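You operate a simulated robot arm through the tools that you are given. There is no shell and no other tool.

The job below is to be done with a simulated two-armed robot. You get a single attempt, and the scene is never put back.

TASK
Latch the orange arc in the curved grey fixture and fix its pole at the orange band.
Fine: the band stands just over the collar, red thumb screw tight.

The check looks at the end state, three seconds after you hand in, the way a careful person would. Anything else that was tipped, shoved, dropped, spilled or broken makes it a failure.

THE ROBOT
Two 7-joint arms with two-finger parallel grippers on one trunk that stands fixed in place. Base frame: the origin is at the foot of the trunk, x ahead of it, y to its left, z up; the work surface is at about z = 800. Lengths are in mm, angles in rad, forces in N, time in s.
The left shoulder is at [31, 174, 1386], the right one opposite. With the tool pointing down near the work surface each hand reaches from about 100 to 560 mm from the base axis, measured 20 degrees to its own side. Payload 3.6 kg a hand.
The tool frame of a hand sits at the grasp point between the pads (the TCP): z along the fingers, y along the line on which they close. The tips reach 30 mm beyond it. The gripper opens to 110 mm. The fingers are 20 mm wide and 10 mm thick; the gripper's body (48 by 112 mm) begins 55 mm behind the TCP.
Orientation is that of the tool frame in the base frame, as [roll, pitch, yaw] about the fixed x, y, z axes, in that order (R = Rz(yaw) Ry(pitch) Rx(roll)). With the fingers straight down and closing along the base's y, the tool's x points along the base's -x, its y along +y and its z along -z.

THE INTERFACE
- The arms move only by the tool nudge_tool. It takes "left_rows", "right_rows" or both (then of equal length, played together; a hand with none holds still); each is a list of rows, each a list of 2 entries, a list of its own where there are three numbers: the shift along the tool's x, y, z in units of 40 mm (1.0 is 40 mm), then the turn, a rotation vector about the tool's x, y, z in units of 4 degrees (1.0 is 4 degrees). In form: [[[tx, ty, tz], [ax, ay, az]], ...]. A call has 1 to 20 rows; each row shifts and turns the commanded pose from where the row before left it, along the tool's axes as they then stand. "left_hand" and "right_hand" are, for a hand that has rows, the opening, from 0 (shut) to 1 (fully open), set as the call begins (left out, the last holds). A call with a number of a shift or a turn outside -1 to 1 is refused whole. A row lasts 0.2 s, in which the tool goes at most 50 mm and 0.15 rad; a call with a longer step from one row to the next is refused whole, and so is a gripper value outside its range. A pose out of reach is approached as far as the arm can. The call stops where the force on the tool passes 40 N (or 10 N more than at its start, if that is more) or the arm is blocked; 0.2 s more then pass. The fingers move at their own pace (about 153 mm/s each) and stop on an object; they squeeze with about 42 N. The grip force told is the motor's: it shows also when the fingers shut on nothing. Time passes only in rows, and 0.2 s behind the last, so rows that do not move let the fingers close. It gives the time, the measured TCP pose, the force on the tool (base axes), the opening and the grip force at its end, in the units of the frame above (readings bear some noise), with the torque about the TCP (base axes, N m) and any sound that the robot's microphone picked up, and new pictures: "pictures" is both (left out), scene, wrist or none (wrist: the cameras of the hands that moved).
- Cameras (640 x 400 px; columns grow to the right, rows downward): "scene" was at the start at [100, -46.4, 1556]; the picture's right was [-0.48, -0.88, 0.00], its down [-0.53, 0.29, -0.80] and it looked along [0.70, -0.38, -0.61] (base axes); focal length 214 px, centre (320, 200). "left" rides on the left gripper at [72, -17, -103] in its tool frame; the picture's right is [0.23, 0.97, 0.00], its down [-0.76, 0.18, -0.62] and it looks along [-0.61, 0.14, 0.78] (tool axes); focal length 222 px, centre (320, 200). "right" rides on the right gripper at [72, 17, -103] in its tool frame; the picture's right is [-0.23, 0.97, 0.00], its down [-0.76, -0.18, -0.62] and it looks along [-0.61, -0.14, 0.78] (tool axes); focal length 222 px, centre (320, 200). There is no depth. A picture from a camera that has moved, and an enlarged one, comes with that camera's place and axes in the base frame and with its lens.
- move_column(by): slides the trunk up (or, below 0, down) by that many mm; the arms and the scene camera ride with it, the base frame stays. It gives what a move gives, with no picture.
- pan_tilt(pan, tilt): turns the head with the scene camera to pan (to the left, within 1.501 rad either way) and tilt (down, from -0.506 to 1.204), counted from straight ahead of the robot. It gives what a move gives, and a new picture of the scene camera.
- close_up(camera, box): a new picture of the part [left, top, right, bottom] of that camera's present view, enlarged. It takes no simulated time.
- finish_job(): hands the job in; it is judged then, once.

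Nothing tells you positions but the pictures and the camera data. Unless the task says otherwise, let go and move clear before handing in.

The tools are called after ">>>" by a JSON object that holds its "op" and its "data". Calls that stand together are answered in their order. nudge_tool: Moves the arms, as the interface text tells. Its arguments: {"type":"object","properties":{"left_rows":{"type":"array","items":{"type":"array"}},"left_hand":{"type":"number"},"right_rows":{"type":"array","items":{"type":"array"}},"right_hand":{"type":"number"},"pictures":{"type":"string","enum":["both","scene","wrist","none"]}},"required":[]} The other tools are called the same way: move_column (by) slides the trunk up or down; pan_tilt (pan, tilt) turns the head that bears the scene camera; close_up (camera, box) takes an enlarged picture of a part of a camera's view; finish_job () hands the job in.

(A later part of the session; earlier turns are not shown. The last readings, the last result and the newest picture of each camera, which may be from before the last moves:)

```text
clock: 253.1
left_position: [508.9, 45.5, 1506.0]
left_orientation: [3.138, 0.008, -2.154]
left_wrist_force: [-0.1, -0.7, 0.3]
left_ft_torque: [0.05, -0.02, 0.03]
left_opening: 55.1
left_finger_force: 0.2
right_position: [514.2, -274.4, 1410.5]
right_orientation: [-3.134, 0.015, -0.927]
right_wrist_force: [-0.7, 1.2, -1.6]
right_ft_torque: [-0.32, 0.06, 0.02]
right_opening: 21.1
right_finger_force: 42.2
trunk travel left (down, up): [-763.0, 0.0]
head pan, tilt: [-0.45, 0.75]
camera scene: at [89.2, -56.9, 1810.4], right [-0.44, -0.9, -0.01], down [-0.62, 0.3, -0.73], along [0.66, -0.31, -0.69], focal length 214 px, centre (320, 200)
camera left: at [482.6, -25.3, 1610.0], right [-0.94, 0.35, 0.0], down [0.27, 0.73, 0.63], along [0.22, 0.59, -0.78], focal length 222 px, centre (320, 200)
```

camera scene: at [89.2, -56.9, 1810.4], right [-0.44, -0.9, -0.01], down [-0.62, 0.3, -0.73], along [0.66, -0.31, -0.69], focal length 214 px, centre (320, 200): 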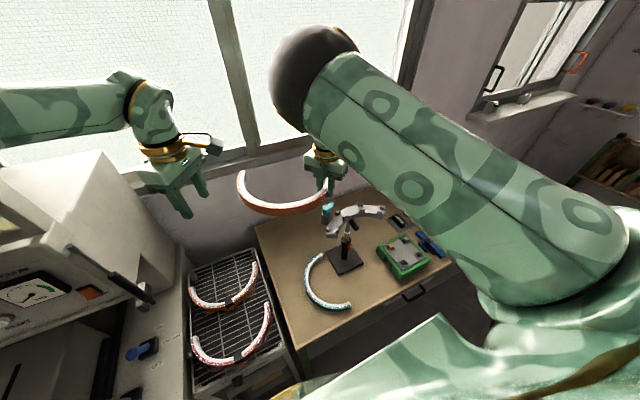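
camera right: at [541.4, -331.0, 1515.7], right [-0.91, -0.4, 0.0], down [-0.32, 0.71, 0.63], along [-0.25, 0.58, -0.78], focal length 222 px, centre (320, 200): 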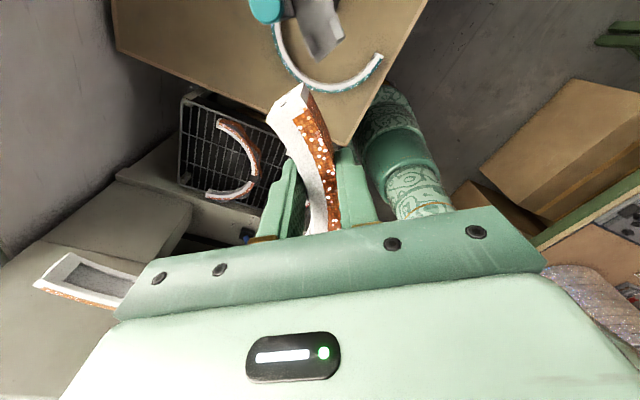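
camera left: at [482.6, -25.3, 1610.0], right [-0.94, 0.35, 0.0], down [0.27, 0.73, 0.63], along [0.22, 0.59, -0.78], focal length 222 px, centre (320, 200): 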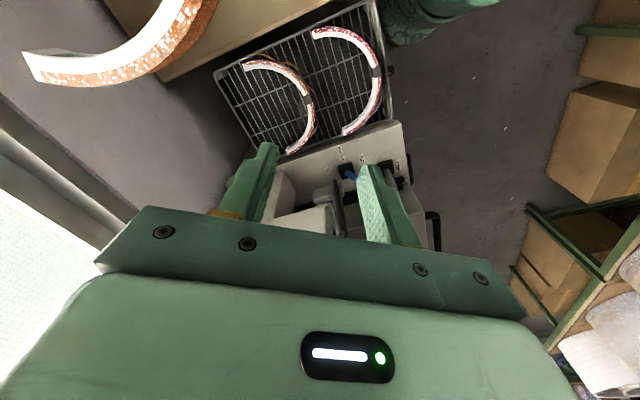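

The right hand now carries the arc alone and it hangs level. I'll rotate it clockwise into the fixture's orientation, well above everything.

>>> {"op": "nudge_tool", "data": {"right_rows": [[[0, 0, 0], [0, 0, 1]], [[0, 0, 0], [0, 0, 1]], [[0, 0, 0], [0, 0, 1]], [[0, 0, 0], [0, 0, 1]], [[0, 0, 0], [0, 0, 1]], [[0, 0, 0], [0, 0, 1]], [[0, 0, 0], [0, 0, 1]], [[0, 0, 0], [0, 0, 1]], [[0, 0, 0], [0, 0, 1]], [[0, 0, 0], [0, 0, 1]], [[0, 0, 0], [0, 0, 1]], [[0, 0, 0], [0, 0, 1]], [[0, 0, 0], [0, 0, 1]], [[0, 0, 0], [0, 0, 1]], [[0, 0, 0], [0, 0, 1]], [[0, 0, 0], [0, 0, 1]], [[0, 0, 0], [0, 0, 1]], [[0, 0, 0], [0, 0, 1]]], "pictures": "both"}}

```text
clock: 256.9
left_position: [510.0, 47.1, 1506.3]
left_orientation: [3.136, 0.009, -2.15]
left_wrist_force: [-0.4, -1.0, 0.4]
left_ft_torque: [-0.02, 0.04, 0.01]
left_opening: 54.9
left_finger_force: 0.0
right_position: [513.7, -274.2, 1409.2]
right_orientation: [3.13, 0.014, -2.185]
right_wrist_force: [0.7, 0.3, -0.4]
right_ft_torque: [-0.02, 0.26, -0.02]
right_opening: 20.8
right_finger_force: 42.6
trunk travel left (down, up): [-763.0, 0.0]
head pan, tilt: [-0.45, 0.75]
camera scene: at [89.3, -57.0, 1810.2], right [-0.44, -0.9, -0.01], down [-0.62, 0.3, -0.73], along [0.66, -0.31, -0.69], focal length 214 px, centre (320, 200)
camera right: at [458.2, -326.2, 1511.5], right [-0.67, 0.75, 0.01], down [0.59, 0.51, 0.63], along [0.46, 0.43, -0.78], focal length 222 px, centre (320, 200)
```

scene: 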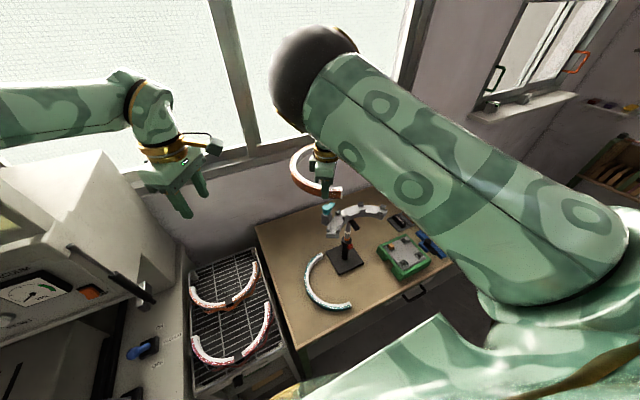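
right: 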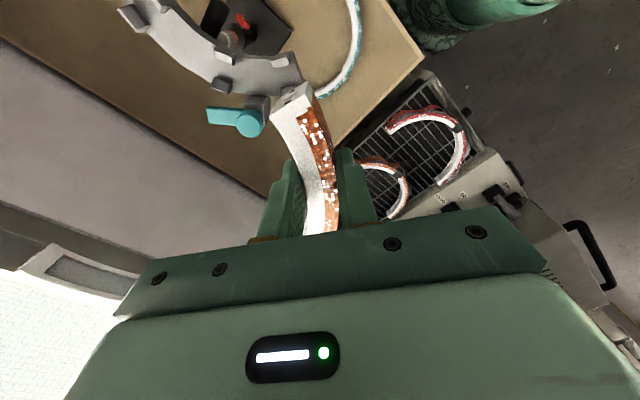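

Rotation is going well, but the torso is leaning slightly: the left elbow is probably resting against the machine hood. I'll bring the left hand back in and lower before continuing.

>>> {"op": "nudge_tool", "data": {"left_rows": [[[0.4, 0, 0.5], [0, 0, 0]], [[0.4, 0, 0.6], [0, 0, 0]], [[0.4, -0.09, 0.6], [0, 0, 0]], [[0.1, 0, 0.5], [0, 0, 0]], [[0, 0, 0], [0, 0, 0]]], "pictures": "both"}}

```text
clock: 258.1
left_position: [481.8, 17.9, 1417.6]
left_orientation: [-3.14, 0.001, -2.147]
left_wrist_force: [0.6, -0.1, 0.0]
left_ft_torque: [-0.03, -0.02, -0.04]
left_opening: 55.0
left_finger_force: 0.1
right_position: [511.8, -258.1, 1412.4]
right_orientation: [3.139, 0.004, -2.182]
right_wrist_force: [0.2, 0.7, -1.6]
right_ft_torque: [0.01, 0.28, -0.02]
right_opening: 20.8
right_finger_force: 42.1
trunk travel left (down, up): [-763.0, 0.0]
head pan, tilt: [-0.45, 0.75]
camera scene: at [87.5, -36.9, 1810.8], right [-0.43, -0.9, 0.0], down [-0.62, 0.29, -0.73], along [0.66, -0.32, -0.68], focal length 214 px, centre (320, 200)
camera left: at [457.4, -52.2, 1521.8], right [-0.94, 0.34, 0.0], down [0.26, 0.74, 0.62], along [0.21, 0.58, -0.78], focal length 222 px, centre (320, 200)
```

scene: 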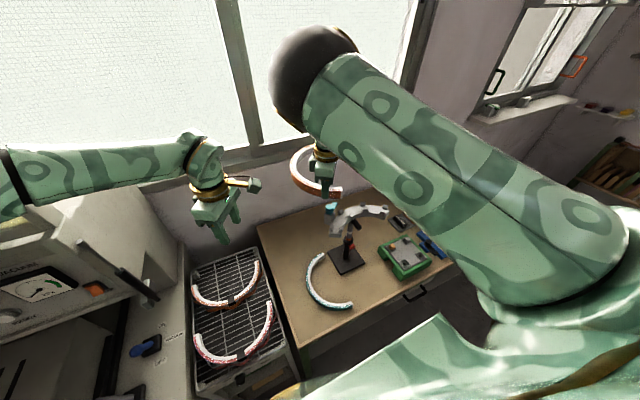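
left: 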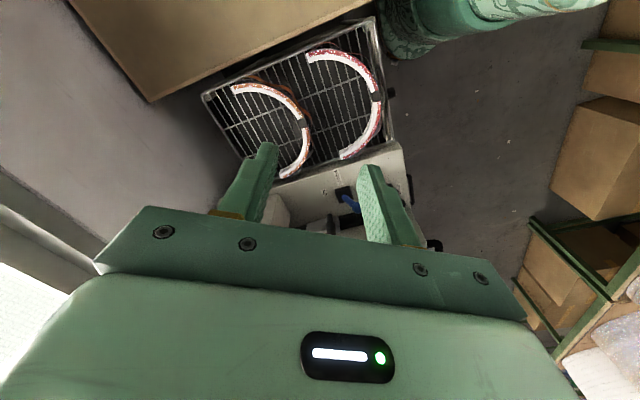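

The torso is straight again. I'll continue rotating the arc to its final orientation.

>>> {"op": "nudge_tool", "data": {"right_rows": [[[0, 0, 0], [0, 0, 1]], [[0, 0, 0], [0, 0, 1]], [[0, 0, 0], [0, 0, 1]], [[0, 0, 0], [0, 0, 1]], [[0, 0, 0], [0, 0, 1]], [[0, 0, 0], [0, 0, 1]], [[0, 0, 0], [0, 0, 1]], [[0, 0, 0], [0, 0, 1]], [[0, 0, 0], [0, 0, 1]], [[0, 0, 0], [0, 0, 1]], [[0, 0, 0], [0, 0, 1]], [[0, 0, 0], [0, 0, 1]], [[0, 0, 0], [0, 0, 1]], [[0, 0, 0], [0, 0, 1]], [[0, 0, 0], [0, 0, 1]], [[0, 0, 0], [0, 0, 1]], [[0, 0, 0], [0, 0, 1]], [[0, 0, 0], [0, 0, 1]], [[0, 0, 0], [0, 0, 0.75]]], "pictures": "both"}}

>>> {"op": "close_up", "data": {"camera": "scene", "box": [260, 120, 420, 240]}}

```text
clock: 262.1
left_position: [480.5, 14.9, 1416.7]
left_orientation: [-3.138, 0.002, -2.15]
left_wrist_force: [-0.2, 0.3, 1.0]
left_ft_torque: [0.0, 0.02, 0.02]
left_opening: 55.1
left_finger_force: 0.0
right_position: [511.2, -262.5, 1412.5]
right_orientation: [3.136, -0.001, 2.79]
right_wrist_force: [0.2, -0.1, -2.1]
right_ft_torque: [0.25, 0.07, -0.01]
right_opening: 20.8
right_finger_force: 41.6
trunk travel left (down, up): [-763.0, 0.0]
head pan, tilt: [-0.45, 0.75]
camera scene: at [85.7, -40.8, 1810.8], right [-0.44, -0.9, 0.0], down [-0.61, 0.3, -0.73], along [0.66, -0.32, -0.68], focal length 214 px, centre (320, 200)
camera right: at [449.1, -222.4, 1516.4], right [0.55, 0.84, 0.01], down [0.65, -0.43, 0.62], along [0.52, -0.34, -0.78], focal length 222 px, centre (320, 200)
```

scene: 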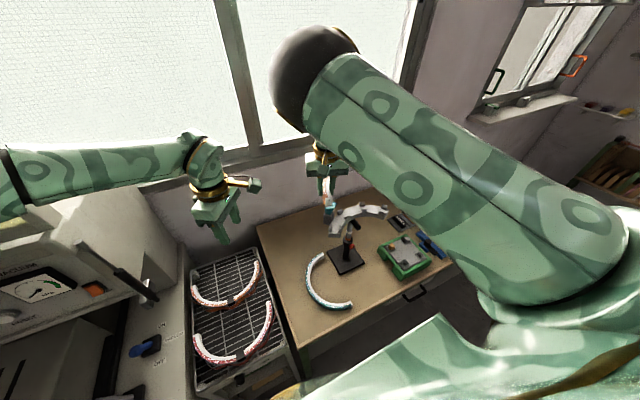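
right: 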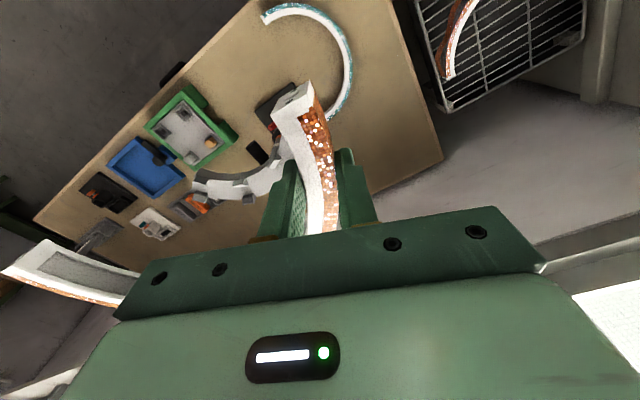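

```text
3.33 times, centred on (340, 180) of scene
camera zoom: at [85.7, -40.8, 1810.8], right [-0.44, -0.9, 0.0], down [-0.61, 0.3, -0.73], along [0.66, -0.32, -0.68], focal length 715 px, centre (253, 267)
```

zoom: 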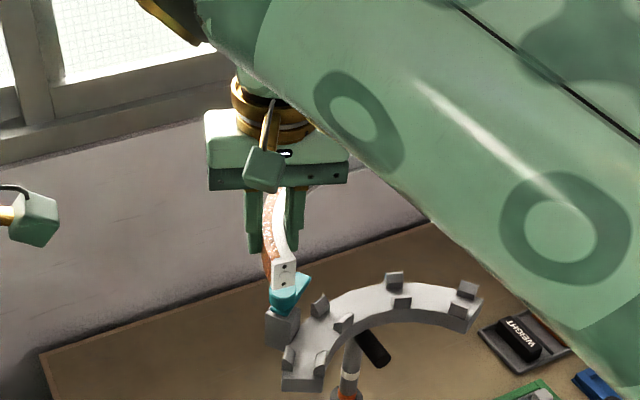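

The arc now has the fixture's orientation (apex toward +x). I'll move it above the fixture and descend to about 40 mm above the posts.

>>> {"op": "nudge_tool", "data": {"right_rows": [[[0.07, -0.55, 0], [0, 0, 0]], [[0.07, -0.55, 0], [0, 0, 0]], [[0, 0, 0.7], [0, 0, 0]], [[0, 0, 0.7], [0, 0, 0]], [[0, 0, 0.7], [0, 0, 0]], [[0, 0, 0.7], [0, 0, 0]], [[0, 0, 0.7], [0, 0, 0]], [[0, 0, 0.3], [0, 0, 0]], [[0, 0, 0], [0, 0, 0]]], "pictures": "both"}}

>>> {"op": "close_up", "data": {"camera": "scene", "box": [280, 150, 420, 250]}}

>>> {"op": "close_up", "data": {"camera": "right", "box": [0, 60, 360, 300]}}

```text
clock: 264.1
left_position: [481.2, 14.3, 1418.5]
left_orientation: [-3.137, 0.002, -2.149]
left_wrist_force: [0.5, 0.7, 0.3]
left_ft_torque: [-0.05, 0.01, -0.04]
left_opening: 54.9
left_finger_force: 0.1
right_position: [491.5, -300.8, 1261.2]
right_orientation: [3.136, -0.002, 2.792]
right_wrist_force: [-0.3, 0.4, -1.8]
right_ft_torque: [0.23, 0.05, -0.01]
right_opening: 20.8
right_finger_force: 42.4
trunk travel left (down, up): [-763.0, 0.0]
head pan, tilt: [-0.45, 0.75]
camera scene: at [85.6, -40.7, 1810.9], right [-0.44, -0.9, 0.0], down [-0.61, 0.3, -0.73], along [0.66, -0.32, -0.68], focal length 214 px, centre (320, 200)
camera right: at [428.4, -261.5, 1364.5], right [0.55, 0.84, 0.01], down [0.65, -0.43, 0.62], along [0.52, -0.34, -0.78], focal length 222 px, centre (320, 200)
```

scene: 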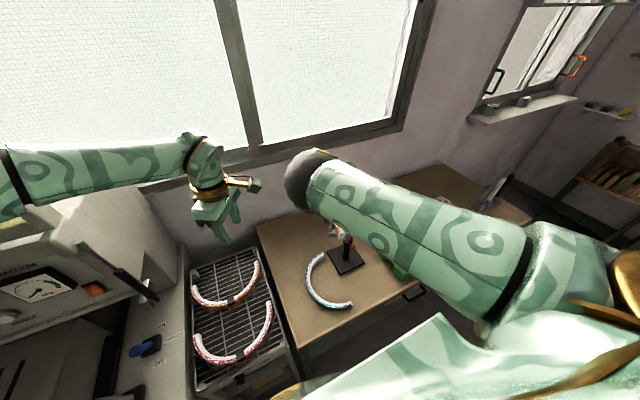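
right: 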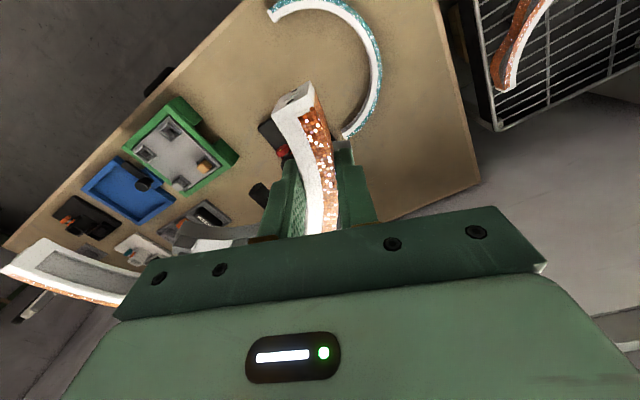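

```text
4.00 times, centred on (350, 200) of scene
camera zoom: at [85.6, -40.7, 1810.9], right [-0.44, -0.9, 0.0], down [-0.61, 0.3, -0.73], along [0.66, -0.32, -0.68], focal length 858 px, centre (200, 200)
```

zoom: 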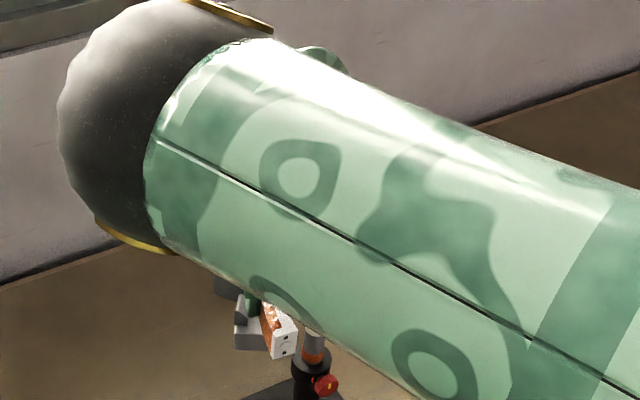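

```text
1.67 times, centred on (180, 180) of right
camera zoom: at [428.4, -261.5, 1364.5], right [0.55, 0.84, 0.01], down [0.65, -0.43, 0.62], along [0.52, -0.34, -0.78], focal length 370 px, centre (553, 233)
```

zoom: 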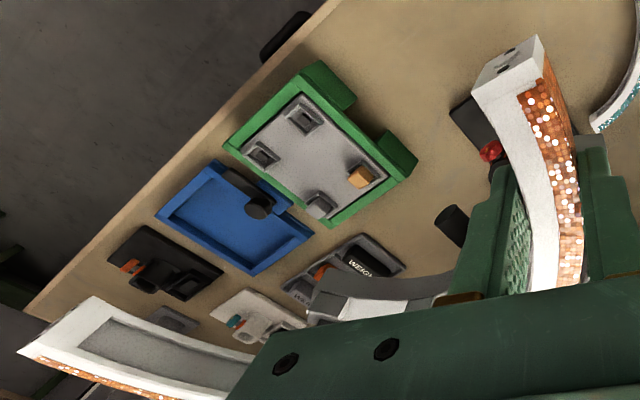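

The upper arm blocks the head's view of the fixture. I'll pan the head the other way to shift its viewpoint past the arm.

>>> {"op": "pan_tilt", "data": {"pan": 0.2, "tilt": 0.8}}

>>> {"op": "close_up", "data": {"camera": "scene", "box": [420, 120, 600, 260]}}

```text
clock: 265.1
left_position: [480.8, 14.5, 1417.2]
left_orientation: [-3.139, 0.002, -2.148]
left_wrist_force: [-0.2, -0.8, -0.4]
left_ft_torque: [0.0, -0.01, 0.0]
left_opening: 54.8
left_finger_force: 0.1
right_position: [491.1, -301.3, 1261.7]
right_orientation: [3.134, -0.003, 2.792]
right_wrist_force: [0.2, -1.0, -1.9]
right_ft_torque: [0.24, 0.05, 0.01]
right_opening: 20.9
right_finger_force: 41.9
trunk travel left (down, up): [-763.0, 0.0]
head pan, tilt: [0.201, 0.799]
camera scene: at [90.1, 11.1, 1806.9], right [0.2, -0.98, 0.0], down [-0.7, -0.14, -0.7], along [0.68, 0.14, -0.72], focal length 214 px, centre (320, 200)
```

scene: 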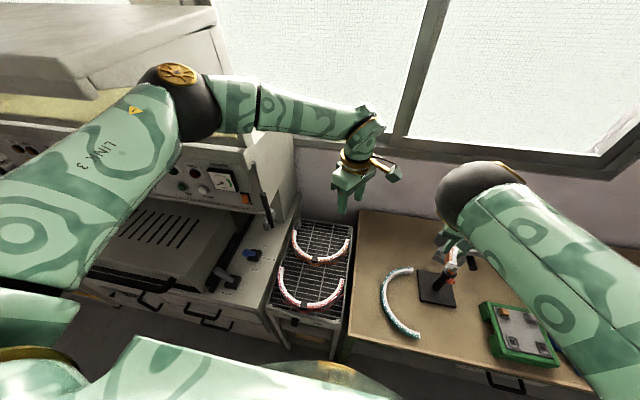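

```text
2.86 times, centred on (510, 190) of scene
camera zoom: at [90.1, 11.1, 1806.9], right [0.2, -0.98, 0.0], down [-0.7, -0.14, -0.7], along [0.68, 0.14, -0.72], focal length 613 px, centre (-223, 229)
```

zoom: 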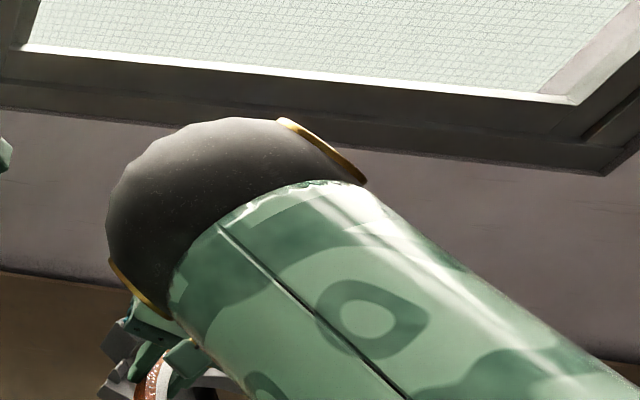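

>>> {"op": "close_up", "data": {"camera": "scene", "box": [425, 225, 485, 275]}}

>>> {"op": "pan_tilt", "data": {"pan": 0.45, "tilt": 0.9}}

>>> {"op": "close_up", "data": {"camera": "scene", "box": [470, 180, 600, 300]}}

```text
8.00 times, centred on (455, 250) of scene
camera zoom: at [90.1, 11.1, 1806.9], right [0.2, -0.98, 0.0], down [-0.7, -0.14, -0.7], along [0.68, 0.14, -0.72], focal length 1716 px, centre (-760, -200)
```

zoom: 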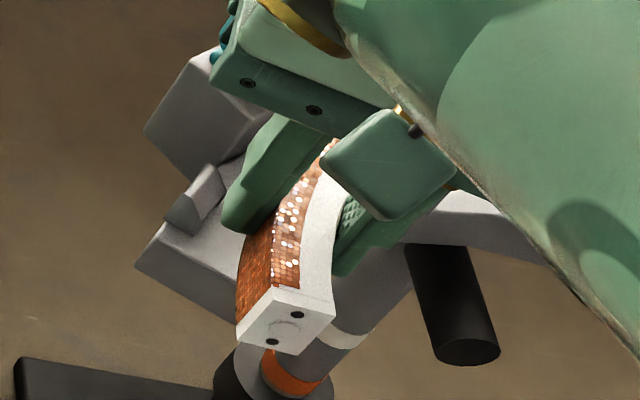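

```text
clock: 265.9
left_position: [479.9, 14.5, 1418.4]
left_orientation: [-3.138, 0.003, -2.149]
left_wrist_force: [-0.5, -0.1, 0.1]
left_ft_torque: [0.02, -0.01, -0.02]
left_opening: 55.0
left_finger_force: 0.0
right_position: [490.5, -301.1, 1261.8]
right_orientation: [3.136, -0.002, 2.792]
right_wrist_force: [-0.8, -0.4, -2.0]
right_ft_torque: [0.25, 0.07, -0.01]
right_opening: 20.8
right_finger_force: 41.6
trunk travel left (down, up): [-763.0, 0.0]
head pan, tilt: [0.45, 0.901]
camera scene: at [79.0, 28.1, 1799.0], right [0.43, -0.9, 0.0], down [-0.71, -0.34, -0.62], along [0.56, 0.27, -0.78], focal length 214 px, centre (320, 200)
```

scene: 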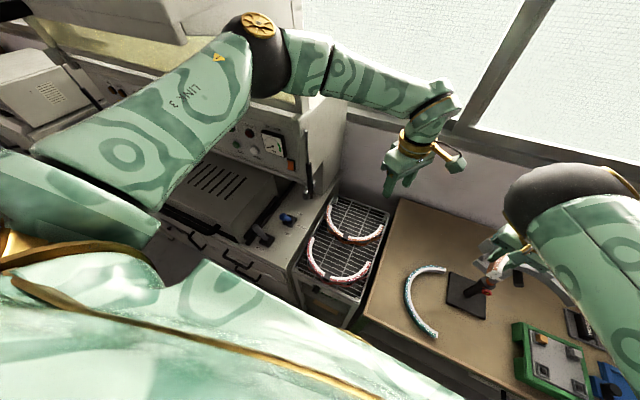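

```text
3.33 times, centred on (535, 240) of scene
camera zoom: at [79.0, 28.1, 1799.0], right [0.43, -0.9, 0.0], down [-0.71, -0.34, -0.62], along [0.56, 0.27, -0.78], focal length 715 px, centre (-397, 67)
```

zoom: 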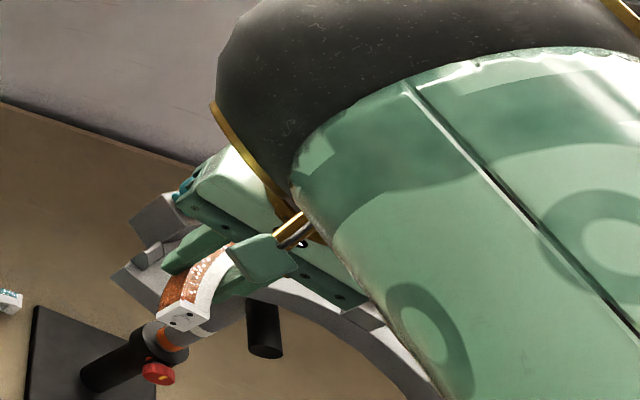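

>>> {"op": "pan_tilt", "data": {"pan": 0.2, "tilt": 0.8}}

>>> {"op": "close_up", "data": {"camera": "scene", "box": [438, 235, 470, 270]}}

```text
clock: 266.6
left_position: [480.2, 14.4, 1417.7]
left_orientation: [-3.137, 0.001, -2.149]
left_wrist_force: [0.7, 0.5, -0.7]
left_ft_torque: [0.0, -0.03, 0.02]
left_opening: 55.2
left_finger_force: 0.1
right_position: [489.9, -301.7, 1262.0]
right_orientation: [3.134, -0.001, 2.792]
right_wrist_force: [0.0, -0.1, -1.5]
right_ft_torque: [0.27, 0.03, 0.01]
right_opening: 20.9
right_finger_force: 42.4
trunk travel left (down, up): [-763.0, 0.0]
head pan, tilt: [0.201, 0.799]
camera scene: at [90.1, 11.3, 1806.8], right [0.2, -0.98, 0.0], down [-0.7, -0.14, -0.7], along [0.68, 0.14, -0.72], focal length 214 px, centre (320, 200)
```

scene: 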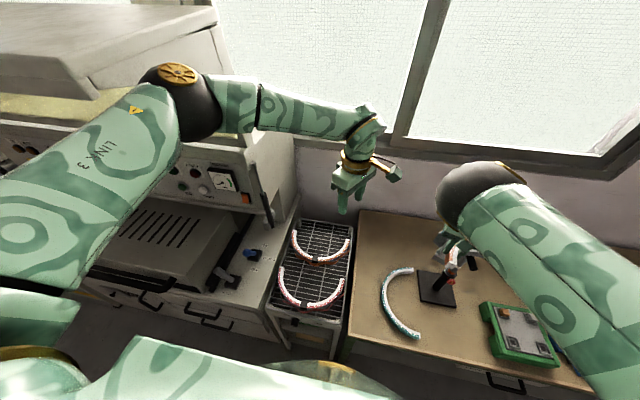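

```text
11.43 times, centred on (454, 252) of scene
camera zoom: at [90.1, 11.3, 1806.8], right [0.2, -0.98, 0.0], down [-0.7, -0.14, -0.7], along [0.68, 0.14, -0.72], focal length 2451 px, centre (-1211, -400)
```

zoom: 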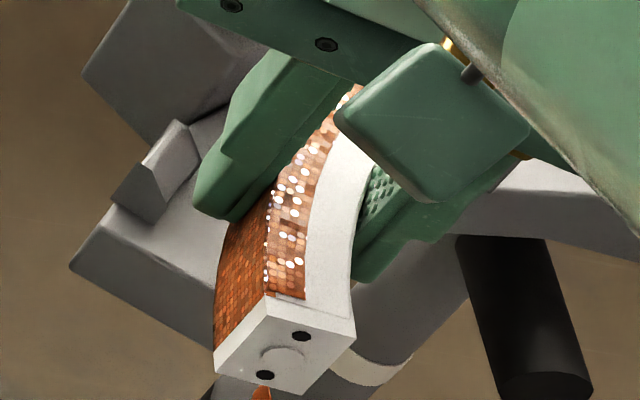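

I'll lower the arc to just above the post tops so that its alignment with the posts can be judged in the same picture.

>>> {"op": "nudge_tool", "data": {"right_rows": [[[0, 0, 0.4], [0, 0, 0]], [[0, 0, 0.4], [0, 0, 0]], [[0, 0, 0], [0, 0, 0]]], "pictures": "none"}}

>>> {"op": "close_up", "data": {"camera": "scene", "box": [438, 235, 470, 270]}}

>>> {"op": "close_up", "data": {"camera": "right", "box": [80, 120, 300, 280]}}

```text
clock: 267.4
left_position: [479.6, 15.4, 1417.8]
left_orientation: [-3.137, 0.001, -2.149]
left_wrist_force: [-0.1, 0.1, -0.6]
left_ft_torque: [-0.03, 0.02, 0.01]
left_opening: 55.1
left_finger_force: 0.0
right_position: [490.8, -301.7, 1229.1]
right_orientation: [3.135, -0.002, 2.792]
right_wrist_force: [0.4, -1.0, -2.1]
right_ft_torque: [0.25, 0.06, -0.01]
right_opening: 20.8
right_finger_force: 41.1
trunk travel left (down, up): [-763.0, 0.0]
head pan, tilt: [0.201, 0.799]
```

```text
11.43 times, centred on (454, 252) of scene
camera zoom: at [89.9, 11.5, 1806.9], right [0.2, -0.98, 0.0], down [-0.7, -0.14, -0.7], along [0.68, 0.14, -0.72], focal length 2451 px, centre (-1211, -400)
```

zoom: 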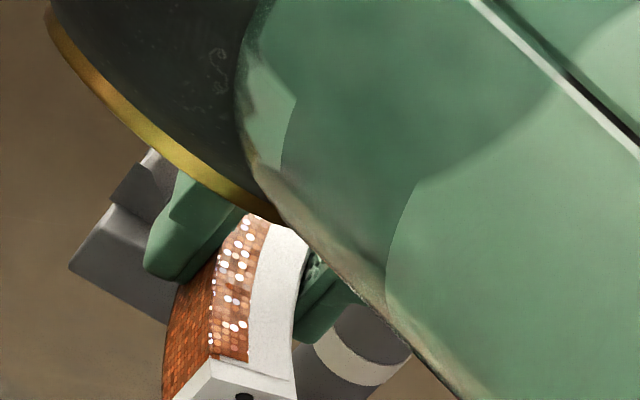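

```text
2.50 times, centred on (190, 200) of right
camera zoom: at [428.4, -261.9, 1332.1], right [0.55, 0.84, 0.01], down [0.65, -0.43, 0.62], along [0.52, -0.34, -0.78], focal length 555 px, centre (645, 200)
```

zoom: 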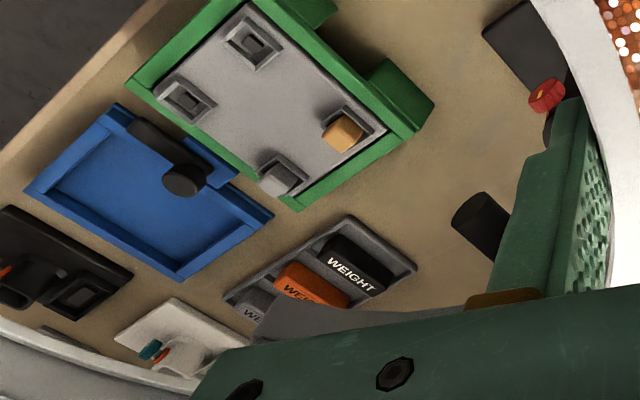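

>>> {"op": "close_up", "data": {"camera": "right", "box": [0, 180, 280, 300]}}

>>> {"op": "close_up", "data": {"camera": "left", "box": [0, 0, 640, 400]}}

```text
2.29 times, centred on (140, 240) of right
camera zoom: at [428.4, -261.9, 1332.1], right [0.55, 0.84, 0.01], down [0.65, -0.43, 0.62], along [0.52, -0.34, -0.78], focal length 508 px, centre (731, 109)
```

zoom: 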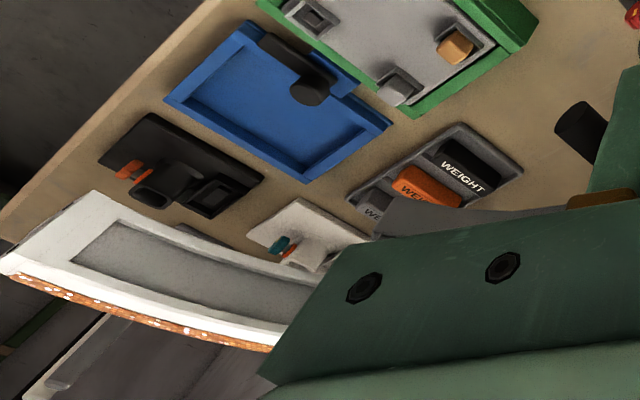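

```text
1.00 times, centred on (320, 200) of left (not enlarged: the box is as wide or as high as the picture)
camera zoom: at [455.5, -55.7, 1522.6], right [-0.94, 0.34, 0.0], down [0.26, 0.74, 0.62], along [0.21, 0.59, -0.78], focal length 222 px, centre (320, 200)
```

zoom: 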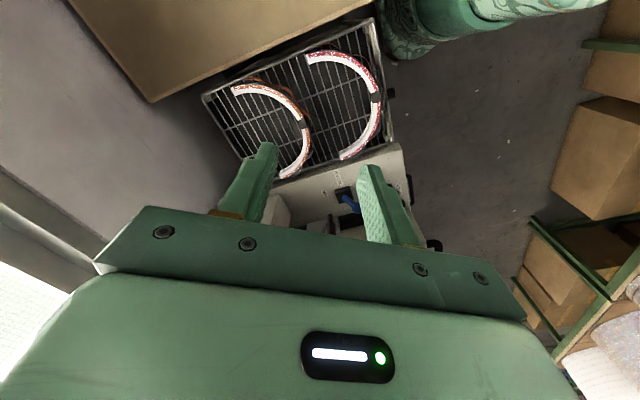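

>>> {"op": "close_up", "data": {"camera": "right", "box": [250, 70, 370, 245]}}

```text
2.29 times, centred on (310, 158) of right
camera zoom: at [428.4, -261.9, 1332.1], right [0.55, 0.84, 0.01], down [0.65, -0.43, 0.62], along [0.52, -0.34, -0.78], focal length 508 px, centre (343, 297)
```

zoom: 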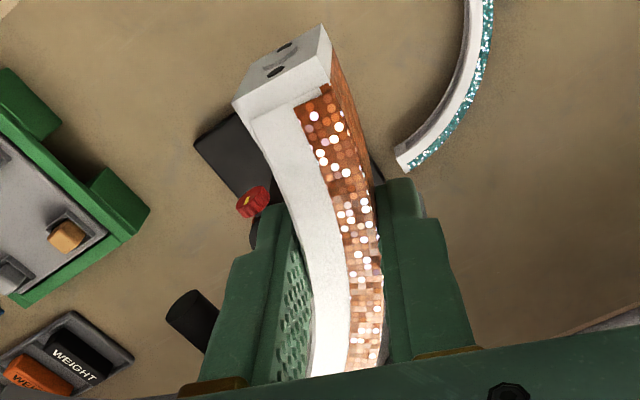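

The arc seems to have turned by several degrees in the grip. I need an accurate comparison of arc and fixture, so I'll lift back up to where the head camera sees both.

>>> {"op": "nudge_tool", "data": {"right_rows": [[[0, 0, -0.8], [0, 0, 0]], [[0, 0, -0.9], [0, 0, 0]], [[0, 0, -0.9], [0, 0, 0]], [[0, 0, -0.9], [0, 0, 0]], [[0, 0, -0.9], [0, 0, 0]], [[0, 0, 0], [0, 0, 0]]], "pictures": "none"}}

>>> {"op": "pan_tilt", "data": {"pan": -0.5, "tilt": 0.8}}

>>> {"op": "close_up", "data": {"camera": "scene", "box": [280, 140, 400, 230]}}

```text
clock: 268.8
left_position: [481.0, 14.4, 1417.5]
left_orientation: [-3.14, 0.001, -2.15]
left_wrist_force: [0.1, -0.1, -0.5]
left_ft_torque: [-0.02, -0.01, 0.0]
left_opening: 54.8
left_finger_force: 0.1
right_position: [489.5, -300.5, 1403.9]
right_orientation: [3.134, -0.003, 2.794]
right_wrist_force: [-0.6, 0.3, -1.9]
right_ft_torque: [0.26, 0.05, 0.02]
right_opening: 20.8
right_finger_force: 41.4
trunk travel left (down, up): [-763.0, 0.0]
head pan, tilt: [0.201, 0.799]
```

```text
clock: 269.9
left_position: [481.3, 14.2, 1417.7]
left_orientation: [-3.138, 0.002, -2.147]
left_wrist_force: [-0.3, 0.0, 0.7]
left_ft_torque: [-0.01, 0.0, 0.01]
left_opening: 55.0
left_finger_force: 0.0
right_position: [488.6, -299.0, 1402.4]
right_orientation: [3.135, -0.002, 2.792]
right_wrist_force: [0.5, -0.2, -2.6]
right_ft_torque: [0.26, 0.07, 0.0]
right_opening: 20.8
right_finger_force: 42.1
trunk travel left (down, up): [-763.0, 0.0]
head pan, tilt: [-0.499, 0.799]
camera scene: at [81.7, -43.2, 1806.9], right [-0.48, -0.88, 0.0], down [-0.63, 0.34, -0.7], along [0.61, -0.33, -0.72], focal length 214 px, centre (320, 200)
```

scene: 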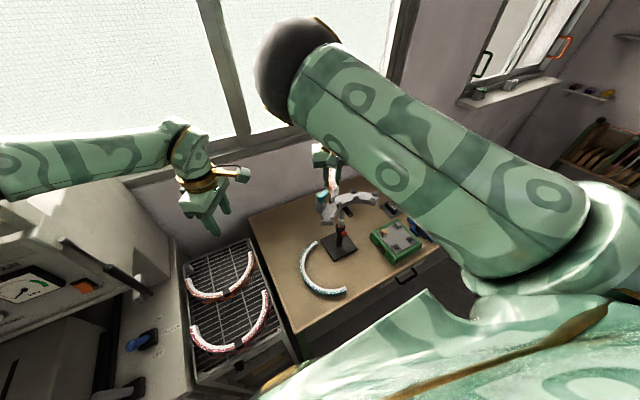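

```text
4.44 times, centred on (340, 185) of scene
camera zoom: at [81.7, -43.2, 1806.9], right [-0.48, -0.88, 0.0], down [-0.63, 0.34, -0.7], along [0.61, -0.33, -0.72], focal length 953 px, centre (231, 267)
```

zoom: 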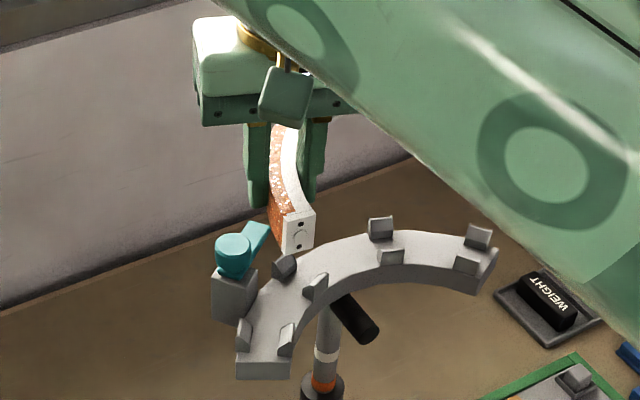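

Now I have a clear view of the whole fixture. I'll zoom in for precise measurement.

>>> {"op": "close_up", "data": {"camera": "scene", "box": [312, 182, 352, 232]}}

>>> {"op": "close_up", "data": {"camera": "scene", "box": [350, 182, 390, 212]}}

>>> {"op": "close_up", "data": {"camera": "scene", "box": [315, 150, 355, 200]}}

```text
8.00 times, centred on (332, 207) of scene
camera zoom: at [81.7, -43.2, 1806.9], right [-0.48, -0.88, 0.0], down [-0.63, 0.34, -0.7], along [0.61, -0.33, -0.72], focal length 1716 px, centre (224, 144)
```

zoom: 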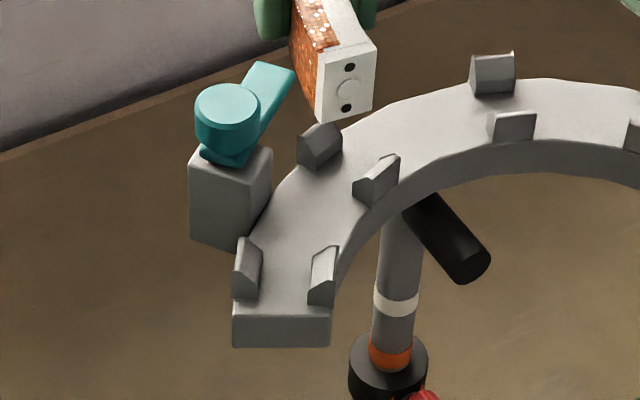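

```text
13.33 times, centred on (370, 197) of scene
camera zoom: at [81.7, -43.2, 1806.9], right [-0.48, -0.88, 0.0], down [-0.63, 0.34, -0.7], along [0.61, -0.33, -0.72], focal length 2860 px, centre (-347, 240)
```

zoom: 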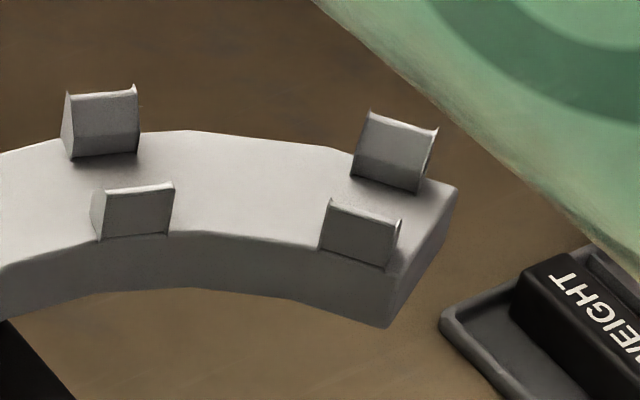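

```text
8.00 times, centred on (335, 175) of scene
camera zoom: at [81.7, -43.2, 1806.9], right [-0.48, -0.88, 0.0], down [-0.63, 0.34, -0.7], along [0.61, -0.33, -0.72], focal length 1716 px, centre (200, 400)
```

zoom: 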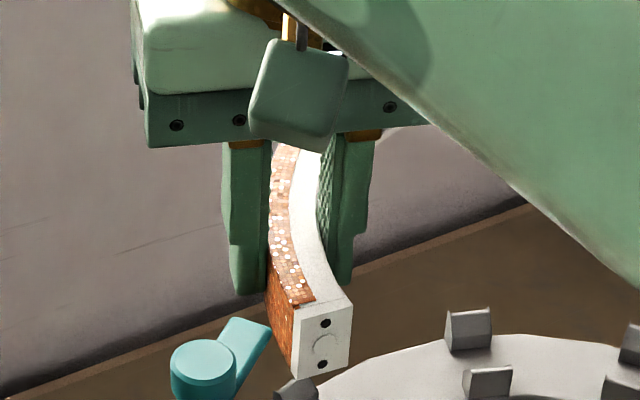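

To pin down the fixture's height, I'll take the same view from a lower trunk position (120 mm down; the arc stays above the latch).

>>> {"op": "move_column", "data": {"by": -120}}

>>> {"op": "close_up", "data": {"camera": "scene", "box": [300, 150, 420, 240]}}

```text
clock: 271.4
left_position: [478.5, 12.9, 1298.3]
left_orientation: [-3.138, 0.002, -2.148]
left_wrist_force: [-0.6, 0.1, 0.0]
left_ft_torque: [0.0, 0.02, -0.01]
left_opening: 54.8
left_finger_force: 0.1
right_position: [490.5, -301.3, 1285.8]
right_orientation: [3.137, -0.002, 2.79]
right_wrist_force: [0.2, -0.4, -1.7]
right_ft_torque: [0.28, 0.04, -0.01]
right_opening: 20.9
right_finger_force: 42.0
trunk travel left (down, up): [-643.0, 120.0]
head pan, tilt: [-0.499, 0.799]
```

```text
4.44 times, centred on (360, 195) of scene
camera zoom: at [83.6, -43.4, 1687.2], right [-0.48, -0.88, 0.0], down [-0.63, 0.34, -0.7], along [0.61, -0.33, -0.72], focal length 953 px, centre (142, 222)
```

zoom: 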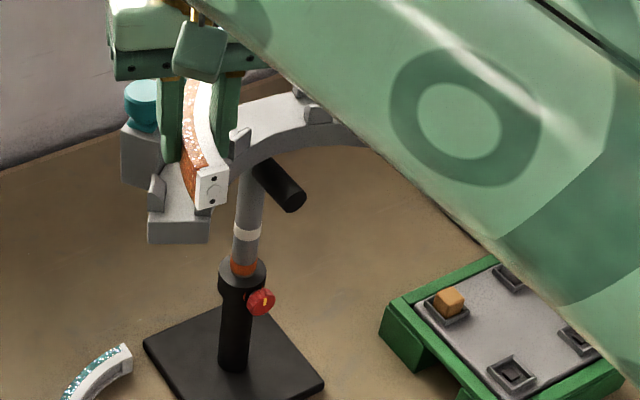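

>>> {"op": "close_up", "data": {"camera": "scene", "box": [312, 175, 352, 215]}}

```text
10.00 times, centred on (332, 195) of scene
camera zoom: at [83.6, -43.4, 1687.2], right [-0.48, -0.88, 0.0], down [-0.63, 0.34, -0.7], along [0.61, -0.33, -0.72], focal length 2145 px, centre (200, 250)
```

zoom: 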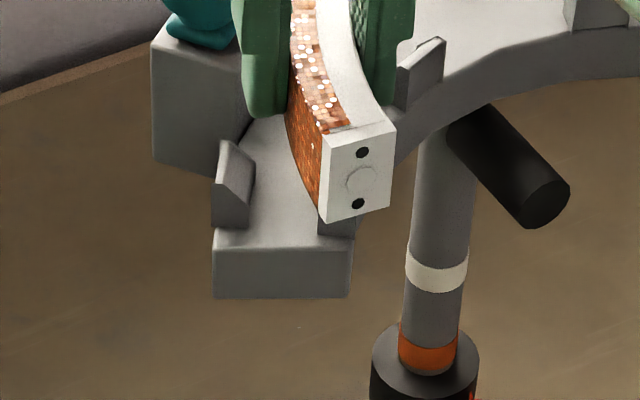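

From the near and far ends, the arc appears turned about 7° clockwise and its centre is about 12 mm short of the fixture's. I'll correct the yaw and position and look again.

>>> {"op": "nudge_tool", "data": {"right_rows": [[[0, 0, 0], [0, 0, -0.9]], [[0, 0, 0], [0, 0, -0.9]], [[0.13, 0.13, 0], [0, 0, 0]], [[0, 0, 0], [0, 0, 0]]], "pictures": "wrist"}}

>>> {"op": "close_up", "data": {"camera": "right", "box": [0, 160, 280, 300]}}

>>> {"op": "close_up", "data": {"camera": "scene", "box": [312, 170, 362, 215]}}

```text
clock: 272.4
left_position: [479.1, 14.2, 1297.0]
left_orientation: [-3.139, 0.001, -2.149]
left_wrist_force: [-0.6, -0.4, -0.4]
left_ft_torque: [0.01, -0.01, -0.02]
left_opening: 55.2
left_finger_force: 0.0
right_position: [487.5, -294.4, 1285.2]
right_orientation: [3.134, -0.002, 2.919]
right_wrist_force: [-0.4, 0.3, -1.6]
right_ft_torque: [0.25, 0.07, 0.01]
right_opening: 21.0
right_finger_force: 41.9
trunk travel left (down, up): [-643.0, 120.0]
head pan, tilt: [-0.499, 0.799]
camera right: at [420.7, -263.3, 1388.0], right [0.44, 0.9, 0.01], down [0.7, -0.35, 0.62], along [0.56, -0.27, -0.78], focal length 222 px, centre (320, 200)
```

right: 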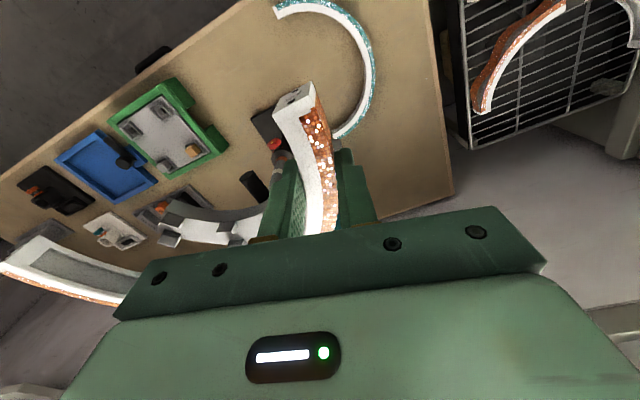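

```text
2.29 times, centred on (140, 230) of right
camera zoom: at [420.7, -263.3, 1388.0], right [0.44, 0.9, 0.01], down [0.7, -0.35, 0.62], along [0.56, -0.27, -0.78], focal length 508 px, centre (731, 131)
```

zoom: 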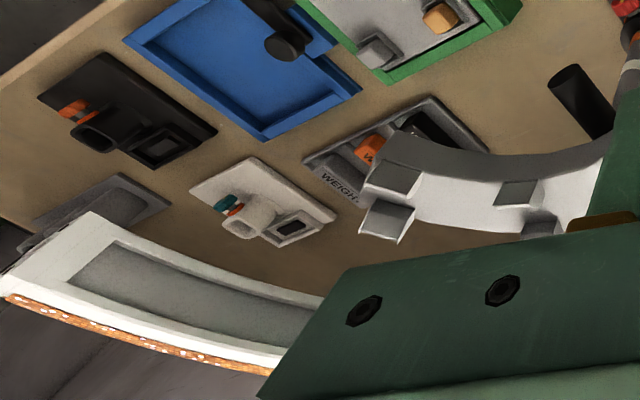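

```text
8.89 times, centred on (337, 192) of scene
camera zoom: at [84.0, -43.5, 1687.0], right [-0.48, -0.88, 0.0], down [-0.63, 0.34, -0.7], along [0.61, -0.33, -0.72], focal length 1906 px, centre (169, 267)
```

zoom: 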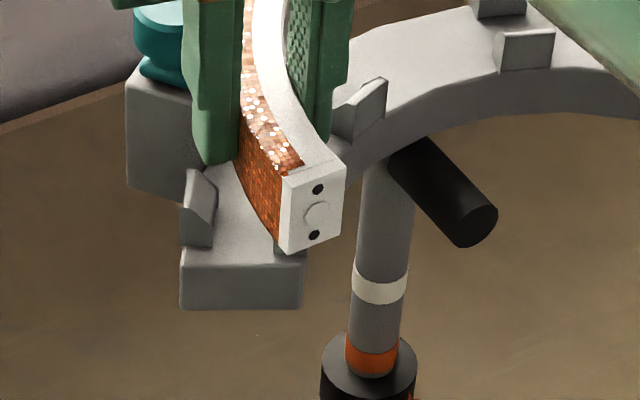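

The arc is now square with the fixture, and by both cameras its centre is within about 1.5 mm of the fixture's. I'll descend close to the post tops.

>>> {"op": "nudge_tool", "data": {"right_rows": [[[0, 0, 0.7], [0, 0, 0]], [[0, 0, 0.65], [0, 0, 0]], [[0, 0, 0], [0, 0, 0]]], "pictures": "wrist"}}

>>> {"op": "close_up", "data": {"camera": "right", "box": [0, 160, 280, 300]}}

>>> {"op": "close_up", "data": {"camera": "scene", "box": [312, 180, 362, 225]}}

```text
clock: 273.2
left_position: [479.4, 14.5, 1296.6]
left_orientation: [-3.138, 0.001, -2.148]
left_wrist_force: [0.4, 0.5, -0.1]
left_ft_torque: [-0.05, 0.01, 0.01]
left_opening: 55.0
left_finger_force: 0.0
right_position: [486.5, -295.1, 1230.2]
right_orientation: [3.137, -0.003, 2.919]
right_wrist_force: [-0.2, -0.2, -2.2]
right_ft_torque: [0.21, 0.08, -0.01]
right_opening: 20.7
right_finger_force: 41.8
trunk travel left (down, up): [-643.0, 120.0]
head pan, tilt: [-0.499, 0.799]
camera right: at [419.7, -263.4, 1333.8], right [0.44, 0.9, 0.01], down [0.7, -0.35, 0.62], along [0.56, -0.27, -0.78], focal length 222 px, centre (320, 200)
```

right: 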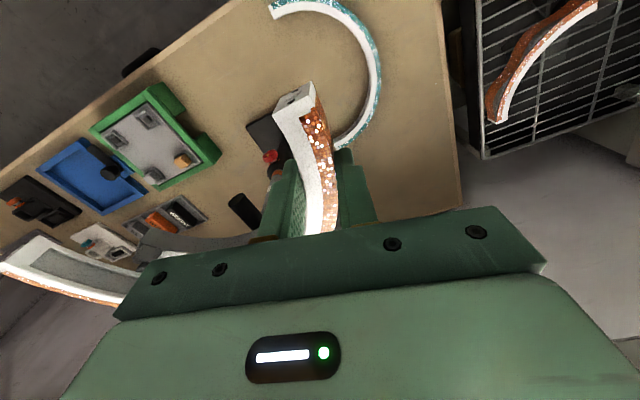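

```text
2.29 times, centred on (140, 230) of right
camera zoom: at [419.7, -263.4, 1333.8], right [0.44, 0.9, 0.01], down [0.7, -0.35, 0.62], along [0.56, -0.27, -0.78], focal length 508 px, centre (731, 131)
```

zoom: 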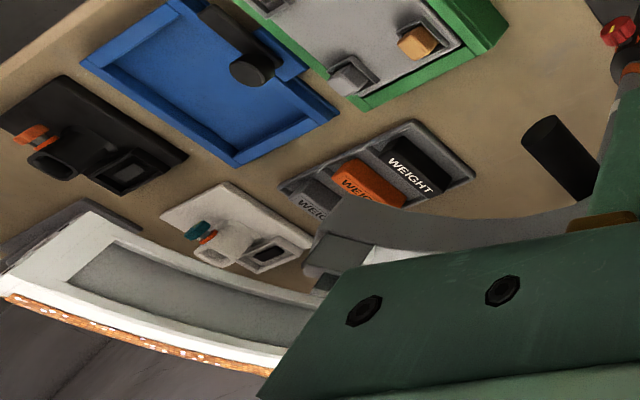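

```text
8.89 times, centred on (337, 202) of scene
camera zoom: at [83.3, -43.2, 1687.1], right [-0.48, -0.88, 0.0], down [-0.63, 0.34, -0.7], along [0.61, -0.33, -0.72], focal length 1906 px, centre (169, 178)
```

zoom: 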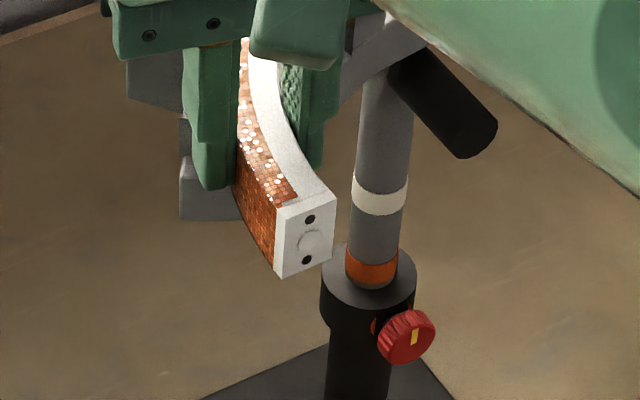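

>>> {"op": "nudge_tool", "data": {"right_rows": [[[0, 0, 0.1], [0, 0, 0]], [[0, 0, 0.1], [0, 0, 0]], [[0, 0, 0], [0, 0, 0]]], "pictures": "none"}}

>>> {"op": "nudge_tool", "data": {"right_rows": [[[0, 0, 0.1], [0, 0, 0]], [[0, 0, 0], [0, 0, 0]]], "pictures": "none"}}

>>> {"op": "nudge_tool", "data": {"right_rows": [[[0, 0, 0.1], [0, 0, 0]], [[0, 0, 0], [0, 0, 0]]], "pictures": "none"}}

```text
clock: 274.0
left_position: [479.2, 13.9, 1297.3]
left_orientation: [-3.138, 0.001, -2.148]
left_wrist_force: [-0.2, -0.5, 0.1]
left_ft_torque: [-0.02, 0.01, -0.02]
left_opening: 55.2
left_finger_force: 0.0
right_position: [487.9, -293.6, 1221.9]
right_orientation: [3.135, -0.002, 2.919]
right_wrist_force: [0.0, -0.1, -1.8]
right_ft_torque: [0.22, 0.09, 0.01]
right_opening: 20.5
right_finger_force: 42.3
trunk travel left (down, up): [-643.0, 120.0]
head pan, tilt: [-0.499, 0.799]
```

```text
clock: 274.6
left_position: [480.0, 12.8, 1296.5]
left_orientation: [-3.137, 0.001, -2.149]
left_wrist_force: [0.2, -0.3, 1.2]
left_ft_torque: [-0.03, 0.0, 0.0]
left_opening: 55.0
left_finger_force: 0.1
right_position: [487.6, -294.4, 1219.6]
right_orientation: [3.135, -0.004, 2.919]
right_wrist_force: [1.5, -0.5, 0.5]
right_ft_torque: [-0.09, -0.11, 0.15]
right_opening: 21.0
right_finger_force: 41.8
trunk travel left (down, up): [-643.0, 120.0]
head pan, tilt: [-0.499, 0.799]
```

```text
clock: 275.2
left_position: [480.4, 13.4, 1298.3]
left_orientation: [-3.138, 0.003, -2.148]
left_wrist_force: [-0.3, 0.0, 0.1]
left_ft_torque: [-0.04, -0.01, 0.0]
left_opening: 54.6
left_finger_force: 0.1
right_position: [488.1, -295.2, 1215.0]
right_orientation: [3.136, 0.0, 2.918]
right_wrist_force: [3.1, -2.3, 3.0]
right_ft_torque: [-0.84, -0.4, 0.33]
right_opening: 20.6
right_finger_force: 41.8
trunk travel left (down, up): [-643.0, 120.0]
head pan, tilt: [-0.499, 0.799]
```

The first contact is light: it comes from an inner post on the right side, pushing the arc outward. I'll back up 3 mm, shift about 3 mm in that direction, and go down again.

>>> {"op": "nudge_tool", "data": {"right_rows": [[[0, 0, -0.1], [0, 0, 0]], [[-0.075, -0.035, 0], [0, 0, 0]], [[0, 0, 0], [0, 0, 0]]], "pictures": "none"}}

>>> {"op": "nudge_tool", "data": {"right_rows": [[[0, 0, 0.1], [0, 0, 0]], [[0, 0, 0], [0, 0, 0]]], "pictures": "none"}}

>>> {"op": "nudge_tool", "data": {"right_rows": [[[0, 0, 0.08], [0, 0, 0]], [[0, 0, 0], [0, 0, 0]]], "pictures": "none"}}

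```text
clock: 276.0
left_position: [479.6, 14.1, 1298.0]
left_orientation: [-3.14, 0.002, -2.147]
left_wrist_force: [0.0, 0.4, 0.1]
left_ft_torque: [0.0, 0.05, 0.01]
left_opening: 55.4
left_finger_force: 0.0
right_position: [489.2, -296.4, 1219.5]
right_orientation: [3.134, -0.003, 2.918]
right_wrist_force: [1.3, 0.4, -2.5]
right_ft_torque: [0.29, 0.14, 0.05]
right_opening: 20.7
right_finger_force: 42.3
trunk travel left (down, up): [-643.0, 120.0]
head pan, tilt: [-0.499, 0.799]
```

```text
clock: 276.6
left_position: [479.6, 12.9, 1298.0]
left_orientation: [-3.139, 0.002, -2.148]
left_wrist_force: [0.0, -0.2, 0.0]
left_ft_torque: [0.0, 0.0, 0.0]
left_opening: 54.8
left_finger_force: 0.1
right_position: [488.2, -296.1, 1214.9]
right_orientation: [3.135, -0.001, 2.921]
right_wrist_force: [0.8, -0.1, -1.5]
right_ft_torque: [0.18, 0.04, 0.08]
right_opening: 20.8
right_finger_force: 41.8
trunk travel left (down, up): [-643.0, 120.0]
head pan, tilt: [-0.499, 0.799]
```

```text
clock: 277.2
left_position: [480.0, 14.2, 1297.8]
left_orientation: [-3.138, 0.002, -2.148]
left_wrist_force: [-0.3, -0.3, 0.4]
left_ft_torque: [-0.01, 0.0, -0.02]
left_opening: 54.9
left_finger_force: 0.1
right_position: [489.3, -298.2, 1212.8]
right_orientation: [3.135, 0.0, 2.918]
right_wrist_force: [3.2, -2.5, 1.8]
right_ft_torque: [-0.53, -0.31, 0.32]
right_opening: 20.5
right_finger_force: 41.9
trunk travel left (down, up): [-643.0, 120.0]
head pan, tilt: [-0.499, 0.799]
```

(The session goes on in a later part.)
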